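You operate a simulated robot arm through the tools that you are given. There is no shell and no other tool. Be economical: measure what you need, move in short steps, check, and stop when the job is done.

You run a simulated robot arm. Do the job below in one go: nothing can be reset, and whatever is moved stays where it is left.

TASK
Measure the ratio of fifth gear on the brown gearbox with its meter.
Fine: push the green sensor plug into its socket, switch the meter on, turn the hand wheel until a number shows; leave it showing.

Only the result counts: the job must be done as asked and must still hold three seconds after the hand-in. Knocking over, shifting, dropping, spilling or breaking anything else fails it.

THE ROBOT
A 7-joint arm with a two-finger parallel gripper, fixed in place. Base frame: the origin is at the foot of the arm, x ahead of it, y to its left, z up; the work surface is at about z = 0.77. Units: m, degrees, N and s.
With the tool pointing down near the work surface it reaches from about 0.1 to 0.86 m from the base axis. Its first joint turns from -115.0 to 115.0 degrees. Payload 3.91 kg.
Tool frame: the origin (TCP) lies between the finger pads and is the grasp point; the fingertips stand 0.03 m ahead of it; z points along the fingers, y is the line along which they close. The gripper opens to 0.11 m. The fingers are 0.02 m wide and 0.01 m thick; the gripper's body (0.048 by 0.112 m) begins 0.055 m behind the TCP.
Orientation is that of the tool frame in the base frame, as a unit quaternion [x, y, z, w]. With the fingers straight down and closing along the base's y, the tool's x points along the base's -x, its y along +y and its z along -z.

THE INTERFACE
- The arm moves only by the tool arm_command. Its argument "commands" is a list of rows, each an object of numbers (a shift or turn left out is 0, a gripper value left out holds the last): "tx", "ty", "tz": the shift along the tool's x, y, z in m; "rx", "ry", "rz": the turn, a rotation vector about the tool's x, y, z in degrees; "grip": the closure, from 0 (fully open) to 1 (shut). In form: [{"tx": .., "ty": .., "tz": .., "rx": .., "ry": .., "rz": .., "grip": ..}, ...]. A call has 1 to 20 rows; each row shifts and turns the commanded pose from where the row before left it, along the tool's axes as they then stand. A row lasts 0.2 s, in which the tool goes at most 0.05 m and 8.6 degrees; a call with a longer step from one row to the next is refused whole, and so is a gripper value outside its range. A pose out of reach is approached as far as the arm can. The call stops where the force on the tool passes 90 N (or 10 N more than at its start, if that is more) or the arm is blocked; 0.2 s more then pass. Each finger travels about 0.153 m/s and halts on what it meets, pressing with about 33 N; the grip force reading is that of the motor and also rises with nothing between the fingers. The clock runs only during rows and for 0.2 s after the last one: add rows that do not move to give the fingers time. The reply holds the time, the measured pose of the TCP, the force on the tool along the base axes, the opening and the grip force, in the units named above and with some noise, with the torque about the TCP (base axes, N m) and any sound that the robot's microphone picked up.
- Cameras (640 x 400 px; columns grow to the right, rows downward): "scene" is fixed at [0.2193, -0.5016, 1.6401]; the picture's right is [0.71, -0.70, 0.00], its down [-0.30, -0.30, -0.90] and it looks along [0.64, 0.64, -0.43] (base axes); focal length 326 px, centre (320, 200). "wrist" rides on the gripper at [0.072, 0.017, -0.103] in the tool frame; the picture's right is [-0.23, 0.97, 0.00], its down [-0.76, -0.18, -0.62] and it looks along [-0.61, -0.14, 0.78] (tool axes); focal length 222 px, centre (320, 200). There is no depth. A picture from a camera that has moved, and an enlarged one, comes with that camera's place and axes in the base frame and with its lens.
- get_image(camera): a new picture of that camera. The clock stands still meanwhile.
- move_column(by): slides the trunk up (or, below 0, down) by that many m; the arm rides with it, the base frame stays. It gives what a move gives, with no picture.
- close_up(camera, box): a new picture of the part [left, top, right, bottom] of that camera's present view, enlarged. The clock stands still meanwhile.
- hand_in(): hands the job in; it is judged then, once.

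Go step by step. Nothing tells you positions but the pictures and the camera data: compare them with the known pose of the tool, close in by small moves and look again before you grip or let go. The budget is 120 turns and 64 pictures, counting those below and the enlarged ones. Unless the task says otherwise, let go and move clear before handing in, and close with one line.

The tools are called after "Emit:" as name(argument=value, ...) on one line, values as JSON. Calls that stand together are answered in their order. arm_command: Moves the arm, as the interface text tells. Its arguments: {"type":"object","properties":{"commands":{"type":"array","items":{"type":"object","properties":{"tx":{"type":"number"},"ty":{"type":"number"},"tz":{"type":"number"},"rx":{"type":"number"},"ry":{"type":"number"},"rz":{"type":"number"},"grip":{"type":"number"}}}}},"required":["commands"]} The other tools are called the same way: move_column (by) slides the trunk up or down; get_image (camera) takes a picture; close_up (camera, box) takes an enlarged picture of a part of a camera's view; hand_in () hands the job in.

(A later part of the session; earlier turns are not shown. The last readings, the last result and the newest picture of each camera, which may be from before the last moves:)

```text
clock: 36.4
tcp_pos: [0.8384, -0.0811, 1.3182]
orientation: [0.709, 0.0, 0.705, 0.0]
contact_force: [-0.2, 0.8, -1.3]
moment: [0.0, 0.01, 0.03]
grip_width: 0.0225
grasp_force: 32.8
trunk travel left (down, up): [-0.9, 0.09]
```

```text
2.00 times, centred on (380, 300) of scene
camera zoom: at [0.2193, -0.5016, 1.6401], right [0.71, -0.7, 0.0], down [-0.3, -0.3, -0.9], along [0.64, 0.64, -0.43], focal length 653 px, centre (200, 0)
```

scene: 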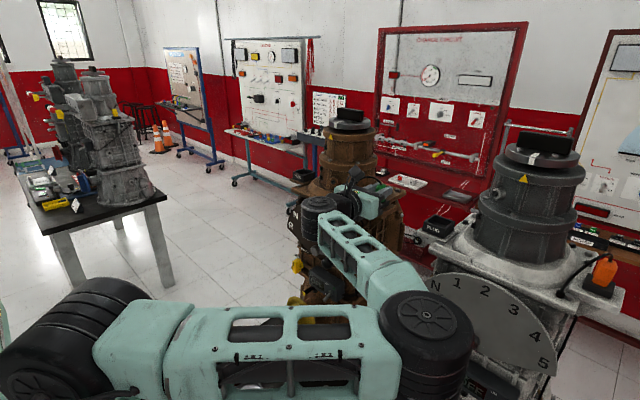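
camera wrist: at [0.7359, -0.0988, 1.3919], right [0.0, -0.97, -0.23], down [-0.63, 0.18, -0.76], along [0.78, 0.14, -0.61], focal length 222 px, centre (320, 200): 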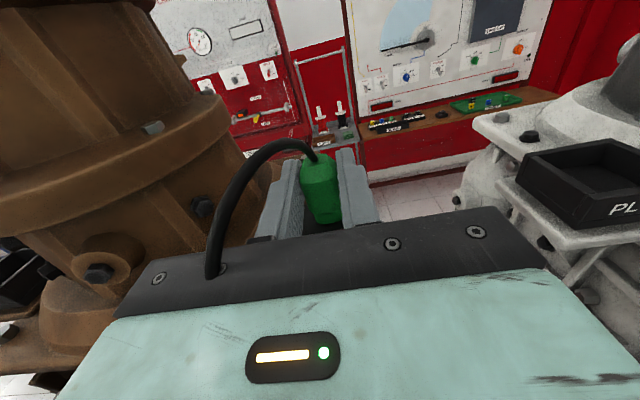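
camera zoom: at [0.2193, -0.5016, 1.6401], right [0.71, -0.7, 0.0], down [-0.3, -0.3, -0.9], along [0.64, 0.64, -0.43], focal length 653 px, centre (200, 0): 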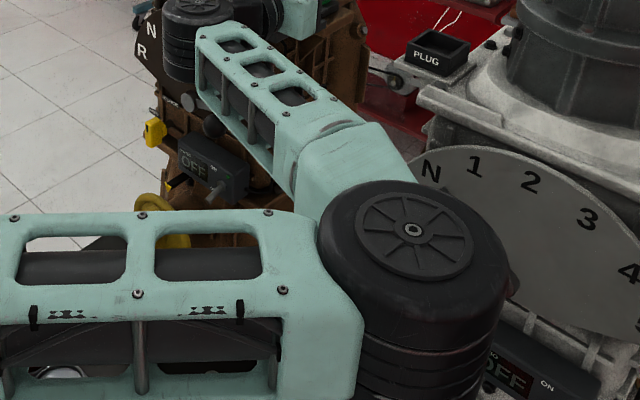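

By the fixed camera and the contact moment, the plug is about 2–4 mm too far ahead. I'll shift back a little and try again gently.

Emit:
arm_command(commands=[{"tz": -0.004}, {}, {}])

Emit:
arm_command(commands=[{}])

```text
clock: 37.2
tcp_pos: [0.8319, -0.0824, 1.3218]
orientation: [0.707, 0.001, 0.707, -0.001]
contact_force: [-0.5, 1.0, -0.3]
moment: [-0.02, -0.03, 0.02]
grip_width: 0.0225
grasp_force: 32.7
trunk travel left (down, up): [-0.9, 0.09]
```

```text
clock: 37.6
tcp_pos: [0.8334, -0.0816, 1.3213]
orientation: [0.707, 0.0, 0.707, 0.0]
contact_force: [0.0, -0.4, -0.1]
moment: [-0.04, -0.02, 0.0]
grip_width: 0.0225
grasp_force: 33.3
trunk travel left (down, up): [-0.9, 0.09]
```

Emit:
arm_command(commands=[{"tx": -0.003}, {"tx": -0.003}, {"tx": -0.002}, {}])

```text
clock: 38.6
tcp_pos: [0.8323, -0.0802, 1.3181]
orientation: [0.704, 0.001, 0.71, -0.001]
contact_force: [22.6, 10.1, 34.3]
moment: [0.18, -0.41, 0.01]
grip_width: 0.0223
grasp_force: 32.6
trunk travel left (down, up): [-0.9, 0.09]
heard: snap
```

A snap was heard, and the sideways forces suggest the nose is caught by the hole. I'll look.

Emit:
close_up(camera="scene", box=[350, 160, 420, 210])

Emit:
close_up(camera="wrist", box=[220, 110, 400, 230])

```text
8.00 times, centred on (385, 185) of scene
camera zoom: at [0.2193, -0.5016, 1.6401], right [0.71, -0.7, 0.0], down [-0.3, -0.3, -0.9], along [0.64, 0.64, -0.43], focal length 2612 px, centre (-200, 320)
```

zoom: 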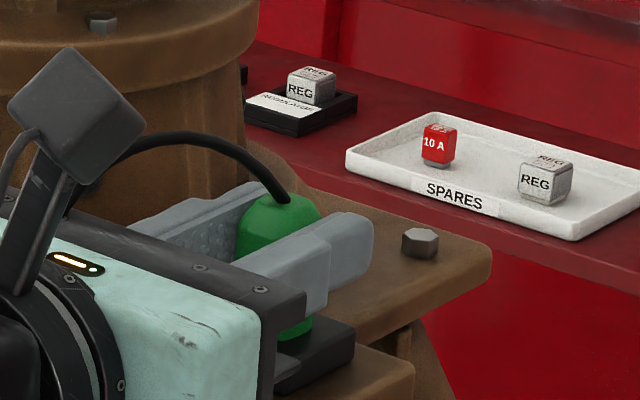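

```text
3.33 times, centred on (310, 170) of wrist
camera zoom: at [0.7306, -0.0983, 1.3903], right [0.0, -0.97, -0.23], down [-0.62, 0.18, -0.77], along [0.79, 0.14, -0.6], focal length 740 px, centre (353, 300)
```

zoom: 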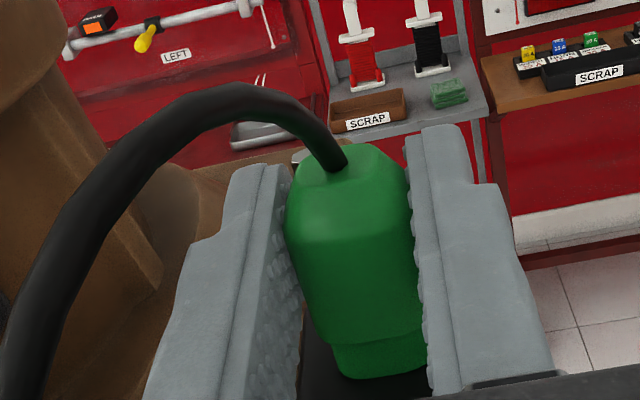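

I need a sharper look at nose versus hole.

Emit:
close_up(camera="scene", box=[372, 185, 404, 210])

```text
16.00 times, centred on (388, 198) of scene
camera zoom: at [0.2193, -0.5016, 1.6401], right [0.71, -0.7, 0.0], down [-0.3, -0.3, -0.9], along [0.64, 0.64, -0.43], focal length 5224 px, centre (-768, 240)
```

zoom: 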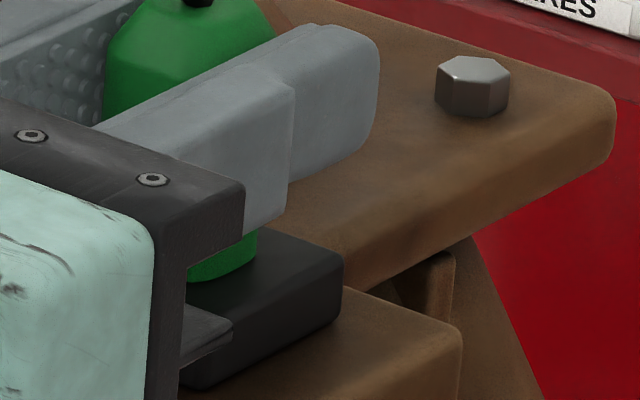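

The nose sits flush on the block but isn't in. Image and reaction forces suggest shifting towards +x/+y. I'll do small searching steps under light pressure.

Emit:
arm_command(commands=[{"tz": 0.0015}, {"ty": -0.0015}, {}])

Emit:
arm_command(commands=[{"tz": 0.001}, {"ty": -0.0015}, {}])

```text
clock: 39.4
tcp_pos: [0.833, -0.0799, 1.319]
orientation: [0.704, -0.001, 0.71, 0.0]
contact_force: [18.5, 6.4, 36.5]
moment: [0.02, -0.56, 0.1]
grip_width: 0.0223
grasp_force: 32.6
trunk travel left (down, up): [-0.9, 0.09]
```

```text
clock: 40.2
tcp_pos: [0.834, -0.0797, 1.318]
orientation: [0.704, -0.001, 0.71, 0.0]
contact_force: [-4.8, -4.0, 30.4]
moment: [-0.11, -0.31, 0.05]
grip_width: 0.0224
grasp_force: 33.2
trunk travel left (down, up): [-0.9, 0.09]
```

Sideways forces vary as though the nose were held in place. I'll relieve the pressure and test whether it's captured.

Emit:
arm_command(commands=[{"tx": 0.003}, {"tx": 0.003}, {}])

Emit:
arm_command(commands=[{"tx": 0.003}, {}])

```text
clock: 41.0
tcp_pos: [0.8365, -0.0797, 1.3202]
orientation: [0.709, 0.0, 0.706, 0.0]
contact_force: [0.5, 0.6, 0.3]
moment: [0.03, 0.02, -0.01]
grip_width: 0.0223
grasp_force: 32.9
trunk travel left (down, up): [-0.9, 0.09]
heard: snap
```

```text
clock: 41.6
tcp_pos: [0.8359, -0.0794, 1.323]
orientation: [0.707, 0.0, 0.707, 0.0]
contact_force: [-0.5, -0.3, -0.2]
moment: [-0.04, 0.03, 0.02]
grip_width: 0.0225
grasp_force: 33.3
trunk travel left (down, up): [-0.9, 0.09]
```

Another snap on lifting. I must know whether it's the plug or my forearm touching the lever; let me view the dial region.

Emit:
close_up(camera="scene", box=[280, 180, 400, 280])

```text
4.00 times, centred on (340, 230) of scene
camera zoom: at [0.2193, -0.5016, 1.6401], right [0.71, -0.7, 0.0], down [-0.3, -0.3, -0.9], along [0.64, 0.64, -0.43], focal length 1306 px, centre (240, 80)
```

zoom: 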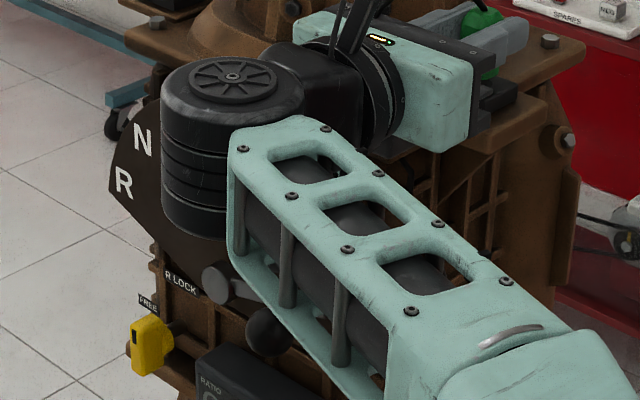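

Lever remains at 5. The forces fit a nose caught by the hole with centre at TCP ≈ (0.8355, -0.080). I'll descend there and press more firmly.

Emit:
arm_command(commands=[{"tz": -0.0005, "ty": 0.001}, {"tx": -0.004}, {"tx": -0.003}, {"tx": -0.003}, {}])

Emit:
arm_command(commands=[{"tx": -0.002}, {"tx": -0.002}, {}])

```text
clock: 42.8
tcp_pos: [0.8354, -0.0798, 1.3154]
orientation: [0.705, 0.001, 0.709, -0.001]
contact_force: [3.6, 1.3, 22.9]
moment: [0.05, -0.31, -0.01]
grip_width: 0.0225
grasp_force: 32.9
trunk travel left (down, up): [-0.9, 0.09]
```

```text
clock: 43.6
tcp_pos: [0.8334, -0.0809, 1.3153]
orientation: [0.702, -0.001, 0.712, 0.0]
contact_force: [0.5, 0.7, 41.9]
moment: [0.04, -0.36, -0.05]
grip_width: 0.0226
grasp_force: 32.6
trunk travel left (down, up): [-0.9, 0.09]
```

Lower than before (1.315). I'll press a little more.

Emit:
arm_command(commands=[{"tx": -0.002}, {"tx": -0.002}, {"tx": -0.002}, {}])

Emit:
close_up(camera="scene", box=[372, 185, 404, 210])

```text
clock: 44.6
tcp_pos: [0.8343, -0.0805, 1.3088]
orientation: [0.703, -0.001, 0.712, 0.0]
contact_force: [4.9, 2.9, 41.6]
moment: [0.07, -0.54, 0.0]
grip_width: 0.0226
grasp_force: 32.8
trunk travel left (down, up): [-0.9, 0.09]
```

```text
16.00 times, centred on (388, 198) of scene
camera zoom: at [0.2193, -0.5016, 1.6401], right [0.71, -0.7, 0.0], down [-0.3, -0.3, -0.9], along [0.64, 0.64, -0.43], focal length 5224 px, centre (-768, 240)
```

zoom: 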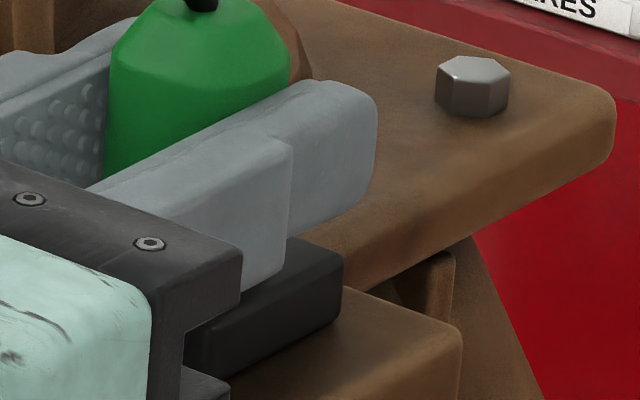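

The fingers slid down the plug; plug itself didn't go in. I'll relax the pressure and probe sideways to learn whether the nose is in the hole mouth.

Emit:
arm_command(commands=[{"tx": 0.004}, {}])

Emit:
arm_command(commands=[{"tz": 0.002}, {"tz": 0.001}, {}])

Emit:
arm_command(commands=[{"tz": -0.003}, {"tz": -0.003}, {}])

```text
clock: 45.2
tcp_pos: [0.8334, -0.0813, 1.3083]
orientation: [0.705, -0.001, 0.709, 0.0]
contact_force: [-0.1, 1.9, 26.2]
moment: [0.02, -0.35, 0.05]
grip_width: 0.0223
grasp_force: 32.9
trunk travel left (down, up): [-0.9, 0.09]
```

```text
clock: 46.0
tcp_pos: [0.8363, -0.0809, 1.3089]
orientation: [0.706, 0.0, 0.709, 0.0]
contact_force: [-9.2, -1.8, 24.2]
moment: [0.0, -0.19, -0.02]
grip_width: 0.0227
grasp_force: 32.8
trunk travel left (down, up): [-0.9, 0.09]
```

```text
clock: 46.8
tcp_pos: [0.83, -0.0805, 1.3094]
orientation: [0.706, 0.0, 0.708, 0.0]
contact_force: [10.1, -0.7, 24.8]
moment: [0.0, -0.57, 0.0]
grip_width: 0.0225
grasp_force: 33.3
trunk travel left (down, up): [-0.9, 0.09]
```

It slides freely, so it isn't captured. I'll sweep lightly at y slightly more to the left and watch for a drop.

Emit:
arm_command(commands=[{"ty": -0.002}, {"tz": -0.0015}, {"tz": 0.001}, {"tz": 0.001}, {"tz": 0.001}, {"tz": 0.001}, {"tz": 0.001}, {"tz": 0.001}, {"tz": 0.001}, {}])

Emit:
arm_command(commands=[{"ty": -0.002}, {"tz": -0.001}, {"tz": -0.001}, {"tz": -0.001}, {"tz": -0.001}, {"tz": -0.001}, {"tz": -0.001}, {"tz": -0.001}, {}])

```text
clock: 49.0
tcp_pos: [0.8359, -0.0771, 1.3085]
orientation: [0.706, 0.0, 0.708, 0.0]
contact_force: [-6.6, 1.7, 20.9]
moment: [0.08, -0.2, 0.03]
grip_width: 0.0229
grasp_force: 33.0
trunk travel left (down, up): [-0.9, 0.09]
```

```text
clock: 51.0
tcp_pos: [0.8289, -0.0755, 1.3079]
orientation: [0.705, 0.001, 0.709, -0.001]
contact_force: [8.2, -0.6, 25.5]
moment: [0.06, -0.51, -0.04]
grip_width: 0.0226
grasp_force: 32.4
trunk travel left (down, up): [-0.9, 0.09]
```

No drop yet. I'll lift 3 cm so the fixed camera sees both nose and hole clearly.

Emit:
arm_command(commands=[{"tx": 0.01}, {"tx": 0.015}, {"tx": 0.01, "ty": 0.003}, {"tz": 0.004}, {}])

Emit:
close_up(camera="scene", box=[364, 178, 404, 208])

```text
clock: 52.2
tcp_pos: [0.8339, -0.0788, 1.3423]
orientation: [0.707, 0.0, 0.707, 0.001]
contact_force: [0.0, 0.1, -0.6]
moment: [0.04, 0.0, 0.03]
grip_width: 0.0225
grasp_force: 32.0
trunk travel left (down, up): [-0.9, 0.09]
```

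```text
13.33 times, centred on (384, 193) of scene
camera zoom: at [0.2193, -0.5016, 1.6401], right [0.71, -0.7, 0.0], down [-0.3, -0.3, -0.9], along [0.64, 0.64, -0.43], focal length 4354 px, centre (-533, 293)
```

zoom: 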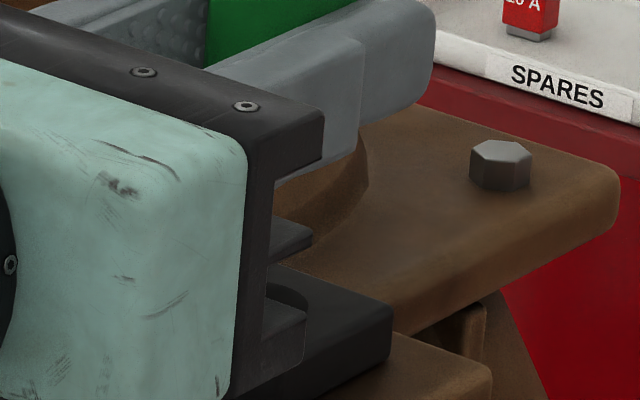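

The hole is visible at normalised column 0.182, confirming its place; the plug needs to go about 1 mm +x and 4 mm +y from the first snap position. Let me check the plug's attitude in the fingers.

Emit:
close_up(camera="wrist", box=[220, 110, 400, 230])

```text
3.33 times, centred on (310, 170) of wrist
camera zoom: at [0.7321, -0.0978, 1.4145], right [0.0, -0.97, -0.23], down [-0.62, 0.18, -0.76], along [0.78, 0.14, -0.61], focal length 740 px, centre (353, 300)
```

zoom: 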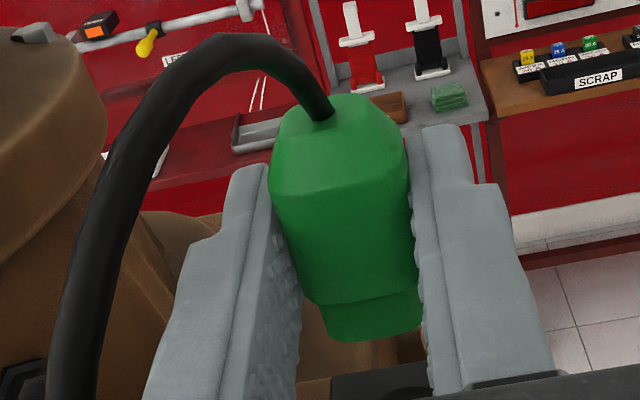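

The socket now peeks out below the plug. Zooming there for direct alignment.

Emit:
close_up(camera="wrist", box=[300, 200, 360, 232])

```text
10.67 times, centred on (330, 216) of wrist
camera zoom: at [0.7321, -0.0978, 1.4145], right [0.0, -0.97, -0.23], down [-0.62, 0.18, -0.76], along [0.78, 0.14, -0.61], focal length 2369 px, centre (213, 29)
```

zoom: 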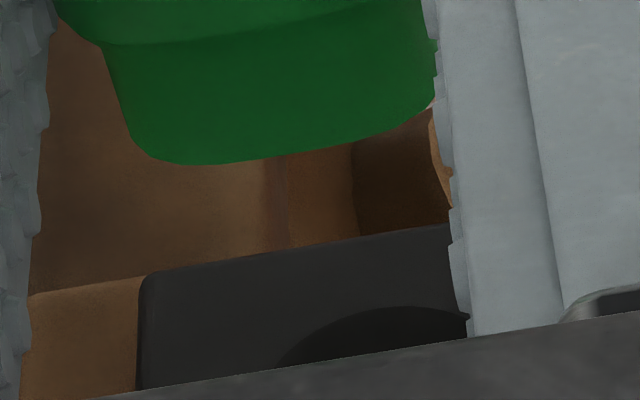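

Plug is upright and the socket rim is visible below it; it seems to want about +3 mm x, +0.6 mm y. I'll lower to a few mm above the hole and compare rims directly.

Emit:
arm_command(commands=[{"tz": 0.003, "ty": -0.0006}, {"tx": -0.012}, {"tx": -0.012}, {}])

Emit:
close_up(camera="wrist", box=[300, 200, 360, 232])

```text
clock: 53.2
tcp_pos: [0.8372, -0.079, 1.3192]
orientation: [0.707, 0.001, 0.707, -0.001]
contact_force: [0.0, -0.7, 0.2]
moment: [0.03, -0.02, 0.04]
grip_width: 0.0226
grasp_force: 33.0
trunk travel left (down, up): [-0.9, 0.09]
```

```text
10.67 times, centred on (330, 216) of wrist
camera zoom: at [0.7346, -0.0964, 1.3918], right [0.0, -0.97, -0.23], down [-0.62, 0.18, -0.76], along [0.78, 0.14, -0.61], focal length 2369 px, centre (213, 29)
```

zoom: 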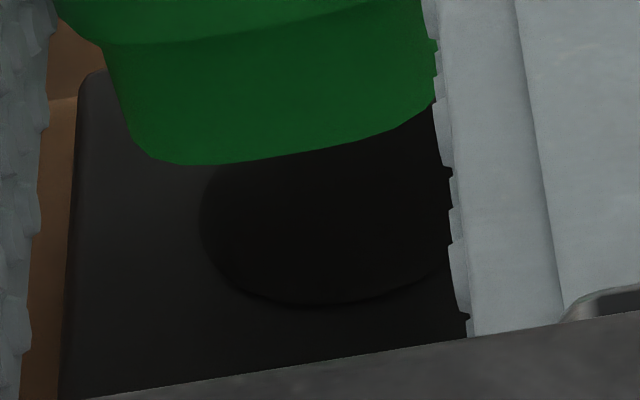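

Now the hole is clearly visible: it lies about 2 mm to the right (−y) and slightly back (−x) of the nose. Correct, lower further, and look again.

Emit:
arm_command(commands=[{"tz": -0.0018, "ty": 0.0023}, {"tx": -0.004}, {"tx": -0.003}, {}])

Emit:
close_up(camera="wrist", box=[300, 200, 360, 232])

```text
clock: 54.2
tcp_pos: [0.8354, -0.0808, 1.3098]
orientation: [0.707, 0.001, 0.707, 0.0]
contact_force: [0.1, 0.3, -1.3]
moment: [0.0, 0.0, 0.01]
grip_width: 0.0226
grasp_force: 33.3
trunk travel left (down, up): [-0.9, 0.09]
```

```text
10.67 times, centred on (330, 216) of wrist
camera zoom: at [0.7339, -0.0986, 1.3834], right [0.0, -0.97, -0.23], down [-0.62, 0.18, -0.76], along [0.78, 0.14, -0.61], focal length 2369 px, centre (213, 29)
```

zoom: 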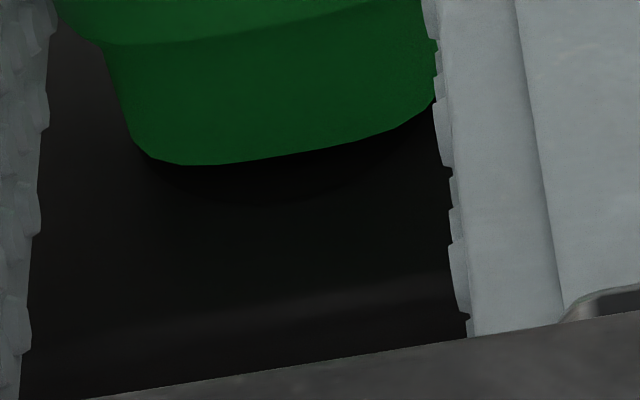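

Nose and hole look concentric now. Descend gently.

Emit:
arm_command(commands=[{"tx": -0.002}, {"tx": -0.002}, {"tx": -0.002}, {}])

Emit:
arm_command(commands=[{"tx": -0.002}, {}])

```text
clock: 55.2
tcp_pos: [0.836, -0.0808, 1.3086]
orientation: [0.705, 0.0, 0.71, 0.0]
contact_force: [4.2, 2.0, 21.4]
moment: [0.06, -0.33, -0.03]
grip_width: 0.0226
grasp_force: 33.7
trunk travel left (down, up): [-0.9, 0.09]
```

```text
clock: 55.8
tcp_pos: [0.8335, -0.0799, 1.3072]
orientation: [0.704, 0.001, 0.71, -0.001]
contact_force: [-2.7, 2.6, 31.4]
moment: [0.01, -0.24, -0.04]
grip_width: 0.0226
grasp_force: 32.6
trunk travel left (down, up): [-0.9, 0.09]
heard: snap
```

Snap again. Let me see whether the nose entered.

Emit:
close_up(camera="wrist", box=[280, 170, 370, 232])

```text
6.45 times, centred on (325, 201) of wrist
camera zoom: at [0.7313, -0.0983, 1.38], right [0.0, -0.97, -0.23], down [-0.62, 0.18, -0.77], along [0.79, 0.14, -0.6], focal length 1433 px, centre (288, 194)
```

zoom: 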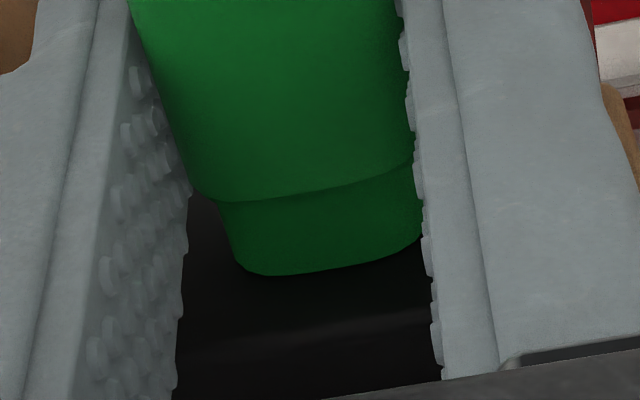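

The nose still looks unsunk, yet the snap and stuck behaviour hint at a latch. I'll test with a gentle sideways and upward load.

Emit:
arm_command(commands=[{"tx": 0.002}, {"ty": 0.002}, {}])

Emit:
arm_command(commands=[{"ty": -0.004}, {}])

```text
clock: 56.6
tcp_pos: [0.8337, -0.0806, 1.3079]
orientation: [0.705, 0.002, 0.709, -0.001]
contact_force: [3.6, 13.5, 26.9]
moment: [0.14, -0.42, 0.07]
grip_width: 0.0228
grasp_force: 33.3
trunk travel left (down, up): [-0.9, 0.09]
```

```text
clock: 57.2
tcp_pos: [0.8347, -0.0789, 1.3072]
orientation: [0.705, -0.001, 0.709, 0.002]
contact_force: [-0.3, 0.8, 25.1]
moment: [0.03, -0.35, 0.08]
grip_width: 0.0227
grasp_force: 33.4
trunk travel left (down, up): [-0.9, 0.09]
```

Emit:
arm_command(commands=[{"ty": 0.002}, {"tx": 0.003}, {}])

Emit:
arm_command(commands=[{"tx": 0.001}, {}])

Emit:
arm_command(commands=[{"tx": 0.001}, {}])

```text
clock: 58.0
tcp_pos: [0.8342, -0.0799, 1.307]
orientation: [0.707, 0.001, 0.707, 0.0]
contact_force: [-8.8, 3.3, 10.6]
moment: [0.0, -0.36, -0.06]
grip_width: 0.0223
grasp_force: 33.4
trunk travel left (down, up): [-0.9, 0.09]
```

```text
clock: 58.6
tcp_pos: [0.8364, -0.0809, 1.3078]
orientation: [0.709, -0.001, 0.706, 0.001]
contact_force: [0.2, 0.6, 0.3]
moment: [-0.03, 0.02, 0.03]
grip_width: 0.0223
grasp_force: 33.4
trunk travel left (down, up): [-0.9, 0.09]
heard: snap
```

```text
clock: 59.2
tcp_pos: [0.8346, -0.0805, 1.31]
orientation: [0.707, -0.001, 0.707, 0.001]
contact_force: [-0.9, 0.7, 0.3]
moment: [-0.04, -0.03, -0.02]
grip_width: 0.0227
grasp_force: 33.1
trunk travel left (down, up): [-0.9, 0.09]
```

Forces behave as if the nose clicks over the hole mouth but my fingers slip before it goes down. Plan: press to the snap again, relax to near zero load, open the fingers a little and check that the plug stays.

Emit:
arm_command(commands=[{"tx": -0.003}, {"tx": -0.002}, {"tx": -0.002}, {}])

```text
clock: 60.2
tcp_pos: [0.8348, -0.0813, 1.3074]
orientation: [0.705, 0.002, 0.709, -0.002]
contact_force: [6.7, 2.9, 25.2]
moment: [0.04, -0.34, 0.03]
grip_width: 0.0227
grasp_force: 32.8
trunk travel left (down, up): [-0.9, 0.09]
```

Emit:
arm_command(commands=[{"tx": 0.0022}, {}, {"grip": 0.77}, {"grip": 0.7}, {"grip": 0.65}, {}])

Emit:
close_up(camera="wrist", box=[250, 140, 380, 232])

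```text
clock: 61.6
tcp_pos: [0.836, -0.0804, 1.3047]
orientation: [0.707, 0.0, 0.707, 0.0]
contact_force: [0.6, 0.3, 0.8]
moment: [-0.01, -0.01, 0.0]
grip_width: 0.0384
grasp_force: 0.0
trunk travel left (down, up): [-0.9, 0.09]
```

```text
4.35 times, centred on (315, 186) of wrist
camera zoom: at [0.7334, -0.0991, 1.3781], right [0.0, -0.97, -0.23], down [-0.62, 0.18, -0.76], along [0.78, 0.14, -0.61], focal length 966 px, centre (342, 261)
```

zoom: 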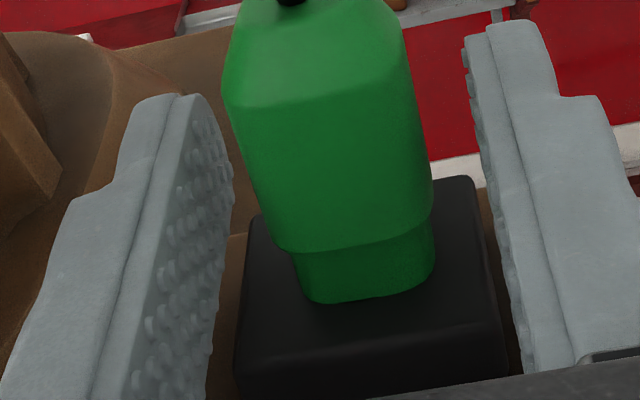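

The plug stands upright and free on the socket. The grey gearbox's orange plug is already seated in its own socket, which makes a good reference for the seated depth.

Emit:
close_up(camera="scene", box=[568, 245, 632, 305])

```text
6.67 times, centred on (600, 275) of scene
camera zoom: at [0.2193, -0.5016, 1.6401], right [0.71, -0.7, 0.0], down [-0.3, -0.3, -0.9], along [0.64, 0.64, -0.43], focal length 2177 px, centre (-1547, -300)
```

zoom: 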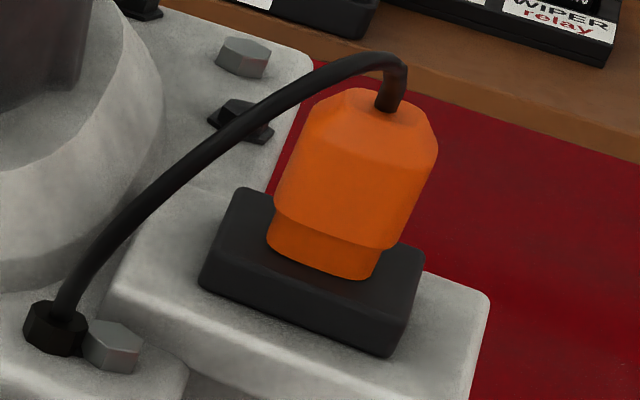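

The seated orange plug shows exactly the same collar height, so flush on the block is right; it only needs a click while centred, and it is centred now. I'll re-grip a bit higher and press straight down to the snap, then open while still pressed.

Emit:
arm_command(commands=[{"tx": 0.006}, {}, {"grip": 0.95}, {"grip": 0.95}, {}])

Emit:
arm_command(commands=[{"tx": -0.002}, {"tx": -0.002}, {}])

```text
clock: 62.8
tcp_pos: [0.835, -0.0804, 1.3125]
orientation: [0.707, 0.0, 0.707, 0.0]
contact_force: [-0.2, -0.2, -0.8]
moment: [0.0, -0.01, -0.03]
grip_width: 0.0227
grasp_force: 32.3
trunk travel left (down, up): [-0.9, 0.09]
```

```text
clock: 63.6
tcp_pos: [0.8355, -0.081, 1.3121]
orientation: [0.704, 0.0, 0.71, 0.0]
contact_force: [6.2, 3.3, 28.9]
moment: [0.09, -0.37, 0.03]
grip_width: 0.0228
grasp_force: 33.3
trunk travel left (down, up): [-0.9, 0.09]
```

Emit:
arm_command(commands=[{"tx": -0.001}, {}])

Emit:
arm_command(commands=[{"tx": -0.001}, {}])

```text
clock: 64.2
tcp_pos: [0.8349, -0.0799, 1.3117]
orientation: [0.703, 0.0, 0.711, 0.0]
contact_force: [9.2, 2.2, 37.3]
moment: [0.05, -0.48, 0.01]
grip_width: 0.0222
grasp_force: 33.2
trunk travel left (down, up): [-0.9, 0.09]
```

```text
clock: 64.8
tcp_pos: [0.8341, -0.0806, 1.3106]
orientation: [0.702, 0.0, 0.712, -0.001]
contact_force: [8.5, 1.3, 40.2]
moment: [0.08, -0.45, 0.0]
grip_width: 0.0226
grasp_force: 32.8
trunk travel left (down, up): [-0.9, 0.09]
```

No snap yet. I'll ease slightly and dither in x around this point under pressure, listening for the snap.

Emit:
arm_command(commands=[{"tx": 0.001}, {"tz": -0.001}, {"tz": -0.001}, {"tz": -0.001}, {}])

Emit:
arm_command(commands=[{"ty": 0.001}, {"tz": 0.001}, {"tz": 0.001}, {"tz": 0.001}, {}])

```text
clock: 66.0
tcp_pos: [0.8318, -0.0827, 1.31]
orientation: [0.703, 0.0, 0.711, -0.001]
contact_force: [10.7, 3.4, 35.8]
moment: [0.07, -0.48, 0.01]
grip_width: 0.0224
grasp_force: 33.0
trunk travel left (down, up): [-0.9, 0.09]
```

```text
clock: 67.2
tcp_pos: [0.8331, -0.0819, 1.3111]
orientation: [0.704, -0.001, 0.71, 0.0]
contact_force: [-11.2, 3.0, 30.4]
moment: [0.08, -0.01, 0.06]
grip_width: 0.0224
grasp_force: 33.1
trunk travel left (down, up): [-0.9, 0.09]
```

Comparing both captured states, the seat corresponds to a plug centre of about (0.8433, -0.0799); with the present grip that is TCP ≈ (0.8357, -0.080). I'll slide there in small steps.

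Emit:
arm_command(commands=[{"ty": -0.001}, {"ty": -0.001}, {"tz": 0.0007}, {"tz": 0.0007}, {"tz": 0.0007}, {}])

Emit:
arm_command(commands=[{"tz": 0.0007}, {"tz": 0.0007}, {"tz": 0.0007}, {"tz": 0.0007}, {}])

```text
clock: 68.6
tcp_pos: [0.8362, -0.0809, 1.3114]
orientation: [0.704, -0.001, 0.71, 0.0]
contact_force: [-7.9, -5.9, 32.3]
moment: [-0.07, -0.15, -0.04]
grip_width: 0.0229
grasp_force: 33.3
trunk travel left (down, up): [-0.9, 0.09]
```

```text
clock: 69.8
tcp_pos: [0.836, -0.081, 1.3099]
orientation: [0.704, 0.0, 0.71, -0.001]
contact_force: [-37.5, -17.9, 31.4]
moment: [-0.75, 1.72, 1.62]
grip_width: 0.0226
grasp_force: 32.9
trunk travel left (down, up): [-0.9, 0.09]
```

Large side force and moment: the gripper body is touching the boss on the neck. I'll ease off, release the plug, and re-grip it nearer the fingertips for clearance.

Emit:
arm_command(commands=[{"tz": -0.0028}, {"tx": 0.003}, {}])

```text
clock: 70.6
tcp_pos: [0.8369, -0.0809, 1.309]
orientation: [0.706, -0.001, 0.708, 0.0]
contact_force: [-3.6, -5.1, 22.5]
moment: [-0.12, -0.21, -0.07]
grip_width: 0.0227
grasp_force: 33.2
trunk travel left (down, up): [-0.9, 0.09]
```

Emit:
arm_command(commands=[{"tx": 0.0023}, {}, {"grip": 0.77}, {"grip": 0.65}, {}, {"tz": -0.005}, {"tz": -0.005}, {"tx": 0.003}, {}])

Emit:
close_up(camera="wrist", box=[190, 125, 380, 250])

```text
clock: 72.6
tcp_pos: [0.8286, -0.0794, 1.3138]
orientation: [0.707, 0.001, 0.707, -0.001]
contact_force: [-0.6, 0.5, 0.6]
moment: [-0.01, 0.0, 0.01]
grip_width: 0.0384
grasp_force: 0.1
trunk travel left (down, up): [-0.9, 0.09]
```

```text
3.20 times, centred on (285, 188) of wrist
camera zoom: at [0.7263, -0.098, 1.3877], right [0.0, -0.97, -0.23], down [-0.62, 0.18, -0.76], along [0.78, 0.14, -0.61], focal length 711 px, centre (432, 240)
```

zoom: 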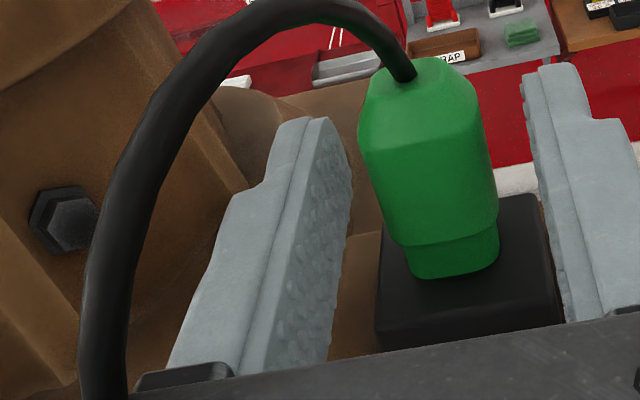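

Relative to the block centre, the plug needs about −2 mm x and −1.6 mm y. With the new grip there is clearance; I'll grip, lift 3 mm, shift and press down.

Emit:
arm_command(commands=[{"grip": 0.95}, {"grip": 0.95}, {}, {"tx": 0.003}, {"tz": -0.002, "ty": 0.0016}, {}])

Emit:
arm_command(commands=[{"tx": -0.002}, {"tx": -0.002}, {"tx": -0.002}, {"tx": -0.001}, {}])

```text
clock: 74.0
tcp_pos: [0.8246, -0.0808, 1.3177]
orientation: [0.707, 0.0, 0.707, -0.001]
contact_force: [-0.8, -0.5, -0.5]
moment: [0.03, 0.01, -0.01]
grip_width: 0.0226
grasp_force: 33.3
trunk travel left (down, up): [-0.9, 0.09]
```

```text
clock: 75.2
tcp_pos: [0.8269, -0.0822, 1.3135]
orientation: [0.704, 0.0, 0.71, 0.0]
contact_force: [7.5, 1.8, 30.5]
moment: [0.04, -0.74, 0.04]
grip_width: 0.0224
grasp_force: 32.7
trunk travel left (down, up): [-0.9, 0.09]
```

Emit:
arm_command(commands=[{"tx": -0.0006}, {"tz": 0.0007}, {"tz": 0.0007}, {"tz": 0.0007}, {}])

Emit:
arm_command(commands=[{"tz": 0.0007}, {"tz": 0.0007}, {"tz": 0.0007}, {}])

Emit:
arm_command(commands=[{"ty": -0.001}, {"ty": -0.001}, {"tz": -0.001}, {"tz": -0.001}, {"tz": -0.001}, {"tz": -0.001}, {}])

```text
clock: 76.4
tcp_pos: [0.8261, -0.0814, 1.3135]
orientation: [0.703, -0.001, 0.711, 0.0]
contact_force: [-1.4, 1.0, 34.0]
moment: [0.0, -0.49, -0.01]
grip_width: 0.0226
grasp_force: 33.1
trunk travel left (down, up): [-0.9, 0.09]
```

```text
clock: 77.4
tcp_pos: [0.8278, -0.0817, 1.3126]
orientation: [0.704, 0.0, 0.71, 0.0]
contact_force: [-11.5, 1.9, 32.4]
moment: [0.06, -0.33, 0.05]
grip_width: 0.0226
grasp_force: 32.4
trunk travel left (down, up): [-0.9, 0.09]
```

```text
clock: 79.0
tcp_pos: [0.8258, -0.0797, 1.3132]
orientation: [0.704, 0.0, 0.71, -0.001]
contact_force: [11.5, -2.8, 32.0]
moment: [-0.03, -0.85, -0.05]
grip_width: 0.0226
grasp_force: 33.3
trunk travel left (down, up): [-0.9, 0.09]
```

Now at the estimated seat position. Press a little more here.

Emit:
arm_command(commands=[{"tz": 0.0015}, {"tx": -0.0007}, {}])

Emit:
arm_command(commands=[{"tx": -0.001}, {"ty": -0.0007}, {}])

```text
clock: 79.8
tcp_pos: [0.8252, -0.0795, 1.3129]
orientation: [0.704, 0.0, 0.71, -0.001]
contact_force: [-3.9, -3.8, 30.1]
moment: [-0.07, -0.46, -0.05]
grip_width: 0.0224
grasp_force: 33.0
trunk travel left (down, up): [-0.9, 0.09]
```

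```text
clock: 80.6
tcp_pos: [0.8249, -0.0798, 1.3143]
orientation: [0.703, -0.001, 0.711, -0.001]
contact_force: [-6.3, -3.6, 34.5]
moment: [-0.05, -0.46, -0.04]
grip_width: 0.0226
grasp_force: 32.7
trunk travel left (down, up): [-0.9, 0.09]
```

Fingers slip before enough force builds. I'll release the plug here, back off a bit and check its position; then push from above.

Emit:
arm_command(commands=[{"tx": 0.0035}, {}, {"grip": 0.77}, {"grip": 0.65}, {}])

Emit:
close_up(camera="wrist", box=[290, 170, 380, 235])

```text
clock: 81.8
tcp_pos: [0.8276, -0.0787, 1.3114]
orientation: [0.707, 0.0, 0.707, 0.0]
contact_force: [0.1, 0.9, 0.2]
moment: [0.0, 0.0, 0.0]
grip_width: 0.0386
grasp_force: 0.0
trunk travel left (down, up): [-0.9, 0.09]
```

```text
6.15 times, centred on (335, 202) of wrist
camera zoom: at [0.726, -0.0971, 1.3843], right [0.0, -0.97, -0.23], down [-0.62, 0.18, -0.76], along [0.78, 0.14, -0.61], focal length 1367 px, centre (228, 185)
```

zoom: 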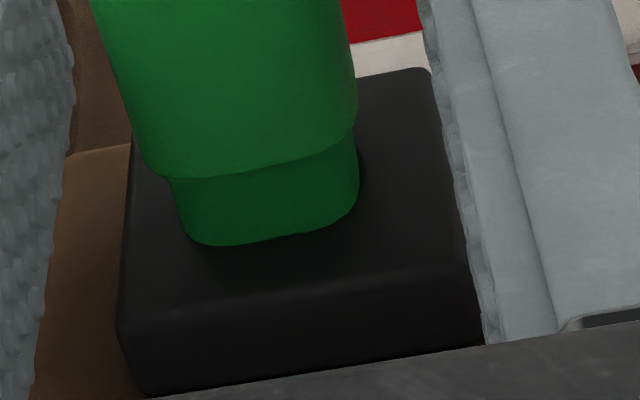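

The plug is well in x but 2–3 mm too far left (+y). Grip, lift 2 mm, shift right, lower and press.

Emit:
arm_command(commands=[{"grip": 0.95}, {"grip": 0.95}, {}, {"tx": 0.003}, {"ty": 0.0026}, {}])

Emit:
arm_command(commands=[{"tx": -0.002}, {"tx": -0.002}, {"tx": -0.002}, {}])

Emit:
arm_command(commands=[{"tx": -0.001}, {}])

```text
clock: 83.2
tcp_pos: [0.8278, -0.0816, 1.3153]
orientation: [0.707, 0.0, 0.707, 0.0]
contact_force: [-1.1, -0.3, 0.0]
moment: [-0.02, 0.02, -0.03]
grip_width: 0.0226
grasp_force: 32.7
trunk travel left (down, up): [-0.9, 0.09]
```

```text
clock: 84.2
tcp_pos: [0.8267, -0.082, 1.3112]
orientation: [0.705, -0.001, 0.709, 0.001]
contact_force: [4.0, 0.2, 17.3]
moment: [-0.02, -0.36, -0.02]
grip_width: 0.0229
grasp_force: 33.3
trunk travel left (down, up): [-0.9, 0.09]
```

```text
clock: 84.8
tcp_pos: [0.8268, -0.0819, 1.3111]
orientation: [0.705, 0.0, 0.71, 0.0]
contact_force: [9.6, -0.2, 27.6]
moment: [0.07, -0.6, -0.02]
grip_width: 0.0226
grasp_force: 33.1
trunk travel left (down, up): [-0.9, 0.09]
```

Emit:
arm_command(commands=[{"tx": -0.001, "tz": 0.0007}, {}])

Emit:
arm_command(commands=[{"tx": -0.0007, "tz": 0.0007}, {}])

Emit:
arm_command(commands=[{"tz": 0.0008}, {"tz": 0.0008}, {}])

```text
clock: 85.4
tcp_pos: [0.8267, -0.0819, 1.311]
orientation: [0.704, 0.0, 0.71, -0.001]
contact_force: [1.9, 2.2, 30.7]
moment: [0.05, -0.48, 0.01]
grip_width: 0.0224
grasp_force: 32.7
trunk travel left (down, up): [-0.9, 0.09]
```

```text
clock: 86.0
tcp_pos: [0.8254, -0.0809, 1.3096]
orientation: [0.703, -0.001, 0.711, 0.0]
contact_force: [-2.2, 1.4, 32.9]
moment: [0.04, -0.43, 0.05]
grip_width: 0.0228
grasp_force: 33.1
trunk travel left (down, up): [-0.9, 0.09]
```

```text
clock: 86.8
tcp_pos: [0.8272, -0.0821, 1.3102]
orientation: [0.703, -0.001, 0.711, 0.0]
contact_force: [-11.6, -1.6, 33.5]
moment: [-0.01, -0.27, -0.05]
grip_width: 0.0227
grasp_force: 33.0
trunk travel left (down, up): [-0.9, 0.09]
```

I'll run a slow systematic raster under constant light pressure, listening for the snap.

Emit:
arm_command(commands=[{"tz": 0.0006}, {"tz": 0.0006}, {"tz": 0.0006}, {"tz": 0.0006}, {"tz": 0.0006}, {}])

Emit:
arm_command(commands=[{"ty": 0.001}, {"ty": 0.001}, {"tz": -0.0006}, {"tz": -0.0006}, {"tz": -0.0006}, {"tz": -0.0006}, {"tz": -0.0006}, {"tz": -0.0006}, {"tz": -0.0006}, {"tz": -0.0006}, {"tz": -0.0006}, {"tz": -0.0006}, {"tz": -0.0006}, {"tz": -0.0006}, {"tz": -0.0006}, {}])

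```text
clock: 88.2
tcp_pos: [0.8317, -0.0807, 1.3107]
orientation: [0.704, -0.001, 0.71, 0.0]
contact_force: [-9.8, -2.5, 30.2]
moment: [-0.04, -0.31, -0.02]
grip_width: 0.0226
grasp_force: 33.5
trunk travel left (down, up): [-0.9, 0.09]
```

```text
clock: 91.6
tcp_pos: [0.8241, -0.0843, 1.3098]
orientation: [0.704, -0.001, 0.71, 0.0]
contact_force: [8.2, -4.3, 29.4]
moment: [-0.03, -0.63, -0.1]
grip_width: 0.0224
grasp_force: 33.0
trunk travel left (down, up): [-0.9, 0.09]
```

Emit:
arm_command(commands=[{"ty": -0.001}, {"tz": 0.0006}, {"tz": 0.0006}, {"tz": 0.0006}, {"tz": 0.0006}, {"tz": 0.0006}, {"tz": 0.0006}, {"tz": 0.0006}, {"tz": 0.0006}, {"tz": 0.0006}, {"tz": 0.0006}, {"tz": 0.0006}, {"tz": 0.0006}, {"tz": 0.0006}, {"tz": 0.0006}, {}])

Emit:
arm_command(commands=[{"ty": -0.001}, {"ty": -0.0012}, {"tz": -0.0006}, {"tz": -0.0006}, {"tz": -0.0006}, {"tz": -0.0006}, {"tz": -0.0006}, {"tz": -0.0006}, {"tz": -0.0006}, {"tz": -0.0006}, {"tz": -0.0006}, {"tz": -0.0006}, {"tz": -0.0006}, {"tz": -0.0006}, {"tz": -0.0006}, {"tz": -0.0006}, {}])

```text
clock: 95.0
tcp_pos: [0.8318, -0.0818, 1.3085]
orientation: [0.704, 0.0, 0.71, 0.0]
contact_force: [-7.4, 1.1, 27.7]
moment: [0.07, -0.34, 0.02]
grip_width: 0.0226
grasp_force: 32.8
trunk travel left (down, up): [-0.9, 0.09]
```

```text
clock: 98.6
tcp_pos: [0.827, -0.0804, 1.308]
orientation: [0.705, -0.001, 0.709, 0.0]
contact_force: [32.8, 0.2, 26.8]
moment: [-0.02, -0.54, 0.11]
grip_width: 0.0228
grasp_force: 33.0
trunk travel left (down, up): [-0.9, 0.09]
heard: snap
```

Snap, and now it resists strongly sideways — captured. I'll relieve the side load while keeping the downward pressure.

Emit:
arm_command(commands=[{"tz": 0.0012}, {"tz": 0.0012}, {"tz": 0.0008}, {}])

```text
clock: 99.6
tcp_pos: [0.8265, -0.0803, 1.3075]
orientation: [0.705, 0.0, 0.709, 0.0]
contact_force: [-4.4, -2.4, 20.5]
moment: [0.02, -0.31, -0.13]
grip_width: 0.0227
grasp_force: 33.0
trunk travel left (down, up): [-0.9, 0.09]
```

Emit:
arm_command(commands=[{"tz": -0.0005}, {"tx": -0.001}, {"tx": -0.001}, {}])

```text
clock: 100.6
tcp_pos: [0.8267, -0.0794, 1.3067]
orientation: [0.705, 0.0, 0.71, -0.001]
contact_force: [-10.9, -4.2, 28.2]
moment: [-0.06, -0.24, -0.08]
grip_width: 0.0227
grasp_force: 33.3
trunk travel left (down, up): [-0.9, 0.09]
```

Balanced enough; relax partly and open while still lightly pressed.

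Emit:
arm_command(commands=[{"tz": -0.0012, "ty": 0.0005}, {"tx": 0.001}, {}])

Emit:
arm_command(commands=[{"grip": 0.76}, {"grip": 0.7}, {"grip": 0.62}, {}, {}])

```text
clock: 101.4
tcp_pos: [0.8268, -0.0805, 1.3079]
orientation: [0.705, 0.0, 0.709, 0.0]
contact_force: [8.7, 1.7, 27.3]
moment: [0.03, -0.66, 0.0]
grip_width: 0.0227
grasp_force: 33.4
trunk travel left (down, up): [-0.9, 0.09]
```

```text
clock: 102.6
tcp_pos: [0.8266, -0.0805, 1.3041]
orientation: [0.707, -0.001, 0.707, 0.001]
contact_force: [-0.1, -0.1, -0.1]
moment: [0.01, 0.01, -0.04]
grip_width: 0.0418
grasp_force: 0.1
trunk travel left (down, up): [-0.9, 0.09]
```

The plug stays put without a second snap. Now I withdraw straight back, then go down towards the meter's toggle, estimated with its tip at (0.710, -0.021, 1.013), base (0.736, -0.022, 1.025); ON is up.

Emit:
arm_command(commands=[{"tz": -0.02}, {"tz": -0.03}, {"tz": -0.03}, {"tz": -0.03}, {"tz": -0.03}, {"tz": -0.03}, {}])

```text
clock: 104.2
tcp_pos: [0.7032, -0.0759, 1.3024]
orientation: [0.707, 0.001, 0.707, -0.001]
contact_force: [-0.1, 0.0, -0.2]
moment: [0.05, 0.0, -0.02]
grip_width: 0.0418
grasp_force: 0.0
out of reach, approached as far as the arm can: row 5, 6
trunk travel left (down, up): [-0.9, 0.09]
```

The arm can't fold further back at this height. I'll go down on the right-hand side (y≈-0.10), where nothing protrudes, with fingers closed.

Emit:
arm_command(commands=[{"ty": 0.025, "grip": 1.0}, {"tx": -0.04}, {"tx": -0.04}, {"tx": -0.04}, {"tx": -0.04}, {}])

```text
clock: 105.6
tcp_pos: [0.701, -0.1013, 1.1465]
orientation: [0.704, 0.005, 0.711, 0.007]
contact_force: [0.7, 0.6, -0.2]
moment: [0.01, -0.04, 0.0]
grip_width: 0.0003
grasp_force: 32.8
trunk travel left (down, up): [-0.9, 0.09]
```

Emit:
get_image(camera="scene")

```text
3 pictures are left
```

scene: 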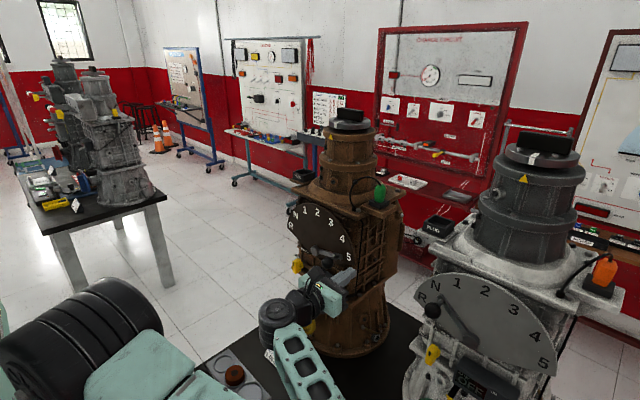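

The green plug sits in its socket. The arm is clear of everything; I'll continue down beside the meter and then sideways under the toggle.

Emit:
arm_command(commands=[{"tx": -0.04}, {"tx": -0.04}, {"tx": -0.04}, {"tx": -0.04}, {}])

```text
clock: 106.5
tcp_pos: [0.7173, -0.1452, 1.0438]
orientation: [0.684, 0.053, 0.725, 0.054]
contact_force: [0.4, 0.1, 0.6]
moment: [0.02, -0.03, -0.03]
grip_width: 0.0001
grasp_force: 33.0
trunk travel left (down, up): [-0.9, 0.09]
stopped in row 4: the arm was blocked; the commanded pose is now the measured one
```

The arm got blocked by something along its links. I'll go back up at once, and use the trunk instead.

Emit:
arm_command(commands=[{"tx": 0.03}, {"tx": 0.03}, {"tx": 0.03}, {}])

```text
clock: 107.5
tcp_pos: [0.7133, -0.1268, 1.1333]
orientation: [0.685, 0.052, 0.725, 0.051]
contact_force: [-1.0, -0.2, 0.1]
moment: [-0.01, 0.0, -0.01]
grip_width: 0.0
grasp_force: 33.0
trunk travel left (down, up): [-0.9, 0.09]
```

I'll go back up high into the roomy region and pitch the hand down, so the elbow can return to its upper posture.

Emit:
arm_command(commands=[{"rz": 8, "tx": 0.03}, {"ry": -4, "tx": 0.03}, {"tx": 0.04}, {"tx": 0.04}, {"tx": 0.04}, {"tx": 0.04}, {"tx": 0.04}, {"tx": 0.04, "ty": -0.03}, {"ty": -0.04}, {"ty": -0.04}, {}])

Emit:
arm_command(commands=[{"ry": -8}, {"ry": -8}, {"ry": -8}, {"ry": -8}, {"ry": -8}, {"ry": -8}, {"ry": -8}, {"ry": -8}, {}])

```text
clock: 109.9
tcp_pos: [0.7095, -0.0151, 1.431]
orientation: [0.711, 0.003, 0.703, 0.001]
contact_force: [-0.6, 0.4, 0.1]
moment: [-0.02, 0.0, 0.01]
grip_width: 0.0
grasp_force: 33.9
trunk travel left (down, up): [-0.9, 0.09]
```

```text
clock: 111.9
tcp_pos: [0.7102, -0.0132, 1.4305]
orientation: [0.976, 0.003, 0.218, 0.003]
contact_force: [0.8, 0.0, 0.1]
moment: [0.01, -0.01, 0.02]
grip_width: 0.0001
grasp_force: 32.7
trunk travel left (down, up): [-0.9, 0.09]
```

Emit:
arm_command(commands=[{"tx": -0.025, "tz": -0.012, "ty": -0.025}, {"tx": -0.025, "tz": -0.012, "ty": -0.025}, {"tx": -0.025, "tz": -0.012, "ty": -0.025}, {"tx": -0.025, "tz": -0.012, "ty": -0.025}, {"tx": -0.025, "tz": -0.012, "ty": -0.025}, {}])

Emit:
arm_command(commands=[{"rz": -8.5}, {"rz": -8.5}, {"rz": -8.5}, {"rz": -8.5}, {"rz": -8.5}, {"rz": -8.5}, {"rz": -8.5}, {"rz": -8.5}, {"rz": -8.5}, {"rz": -8.5}, {"rz": -8.5}, {"rz": -8.5}, {"rz": -8.5}, {"rz": -8.5}, {"rz": -8.5}, {"rz": -8.5}, {"rz": -8.5}, {"rz": -8.5}, {"rz": -8.5}, {"rz": -8.5}])

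```text
clock: 113.3
tcp_pos: [0.5698, 0.1124, 1.4331]
orientation: [0.976, 0.003, 0.219, 0.003]
contact_force: [-0.6, 0.7, -1.1]
moment: [0.03, -0.01, 0.01]
grip_width: 0.0
grasp_force: 33.3
trunk travel left (down, up): [-0.9, 0.09]
```

```text
clock: 117.5
tcp_pos: [0.5707, 0.1103, 1.4325]
orientation: [0.081, 0.972, 0.015, 0.218]
contact_force: [-0.1, 0.5, -0.7]
moment: [0.0, 0.01, 0.03]
grip_width: 0.0
grasp_force: 33.2
trunk travel left (down, up): [-0.9, 0.09]
```

Pose reached without limits. I'll finish the turn, pitch to −50° and come in front of the toggle from above, fingers open.

Emit:
arm_command(commands=[{"rz": -5, "grip": 0.55}, {"rz": -4.5}, {"ry": -8}, {"ry": -7}, {}])

Emit:
arm_command(commands=[{"tx": 0.0176, "ty": -0.01464, "tz": 0.0324}, {"tx": 0.0176, "ty": -0.01464, "tz": 0.0324}, {"tx": 0.0176, "ty": -0.01464, "tz": 0.0324}, {"tx": 0.0176, "ty": -0.01464, "tz": 0.0324}, {"tx": 0.0176, "ty": -0.01464, "tz": 0.0324}, {"tx": 0.0176, "ty": -0.01464, "tz": 0.0324}, {}])

```text
clock: 118.7
tcp_pos: [0.5707, 0.1097, 1.4324]
orientation: [0.0, 0.939, -0.002, 0.345]
contact_force: [0.2, -0.6, -0.2]
moment: [-0.01, 0.02, -0.02]
grip_width: 0.0495
grasp_force: 0.0
trunk travel left (down, up): [-0.9, 0.09]
```

```text
clock: 120.3
tcp_pos: [0.6122, 0.0208, 1.2141]
orientation: [0.001, 0.939, -0.002, 0.344]
contact_force: [0.6, 0.6, -0.5]
moment: [0.0, -0.02, 0.0]
grip_width: 0.0495
grasp_force: 0.0
trunk travel left (down, up): [-0.9, 0.09]
```

Emit:
arm_command(commands=[{"tx": 0.0176, "ty": -0.01464, "tz": 0.0324}, {"tx": 0.0176, "ty": -0.01464, "tz": 0.0324}, {"tx": 0.0176, "ty": -0.0133, "tz": 0.0324}, {}])

Emit:
close_up(camera="wrist", box=[200, 0, 440, 190])

```text
clock: 121.3
tcp_pos: [0.6375, -0.0242, 1.1063]
orientation: [0.001, 0.939, -0.001, 0.344]
contact_force: [1.0, 0.6, 0.0]
moment: [-0.01, 0.03, -0.01]
grip_width: 0.0493
grasp_force: 0.0
trunk travel left (down, up): [-0.9, 0.09]
```

```text
2.11 times, centred on (320, 95) of wrist
camera zoom: at [0.516, -0.0089, 1.1383], right [0.18, 0.97, 0.14], down [0.18, -0.18, 0.97], along [0.97, -0.15, -0.2], focal length 468 px, centre (320, 421)
```

zoom: 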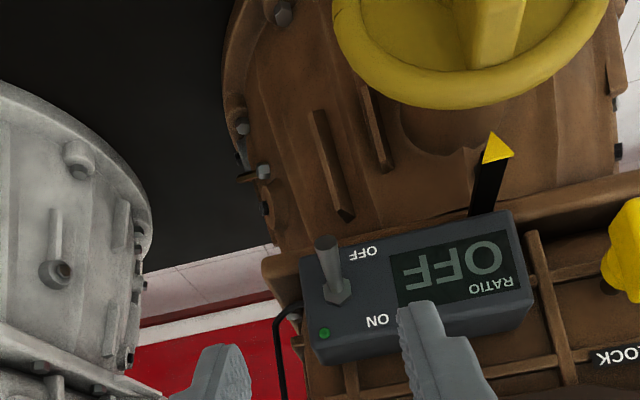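

Clear view: toggle tip ≈ (0.717, -0.021, 1.010), pointing down (OFF), base ≈ (0.735, -0.021, 1.03). I'll move in along the fingers and pinch it.

Emit:
arm_command(commands=[{"tx": -0.002, "ty": 0.0028, "grip": 0.7}, {"tz": 0.035}, {"tz": 0.035}, {"tz": 0.02}, {"tz": 0.015}, {}])

Emit:
arm_command(commands=[{"grip": 0.95}, {}, {}])

```text
clock: 122.7
tcp_pos: [0.7064, -0.0192, 1.0279]
orientation: [0.001, 0.939, -0.002, 0.345]
contact_force: [0.1, 1.0, 0.0]
moment: [0.03, 0.0, 0.01]
grip_width: 0.033
grasp_force: 0.0
trunk travel left (down, up): [-0.9, 0.09]
```

```text
clock: 123.5
tcp_pos: [0.706, -0.0196, 1.0281]
orientation: [0.002, 0.939, -0.003, 0.344]
contact_force: [-0.1, -15.2, 0.2]
moment: [-0.15, 0.03, -0.12]
grip_width: 0.0124
grasp_force: 7.4
trunk travel left (down, up): [-0.9, 0.09]
```

Emit:
arm_command(commands=[{"ty": -0.0015}, {}, {}])

Emit:
arm_command(commands=[{"ty": -0.001}, {}, {}])

```text
clock: 124.3
tcp_pos: [0.7059, -0.0203, 1.0287]
orientation: [0.002, 0.939, -0.002, 0.343]
contact_force: [-3.1, -13.2, -0.5]
moment: [-0.14, 0.07, -0.12]
grip_width: 0.0122
grasp_force: 6.8
trunk travel left (down, up): [-0.9, 0.09]
```

```text
clock: 125.1
tcp_pos: [0.7067, -0.0208, 1.0279]
orientation: [0.002, 0.939, -0.002, 0.345]
contact_force: [-4.5, -9.5, -0.3]
moment: [-0.07, 0.07, -0.07]
grip_width: 0.0102
grasp_force: 5.2
trunk travel left (down, up): [-0.9, 0.09]
```

Emit:
arm_command(commands=[{"ty": -0.0015}, {}, {}])

Emit:
arm_command(commands=[{"ty": -0.001, "grip": 1.0}, {}, {}])

```text
clock: 125.9
tcp_pos: [0.7076, -0.0212, 1.0282]
orientation: [0.001, 0.939, -0.002, 0.343]
contact_force: [-1.2, 0.7, 0.0]
moment: [0.0, 0.06, 0.02]
grip_width: 0.0085
grasp_force: 44.7
trunk travel left (down, up): [-0.9, 0.09]
```

```text
clock: 126.7
tcp_pos: [0.7079, -0.0213, 1.029]
orientation: [0.0, 0.939, -0.001, 0.344]
contact_force: [7.5, 9.8, 4.7]
moment: [0.09, 0.0, 0.15]
grip_width: 0.0085
grasp_force: 45.3
trunk travel left (down, up): [-0.9, 0.09]
```

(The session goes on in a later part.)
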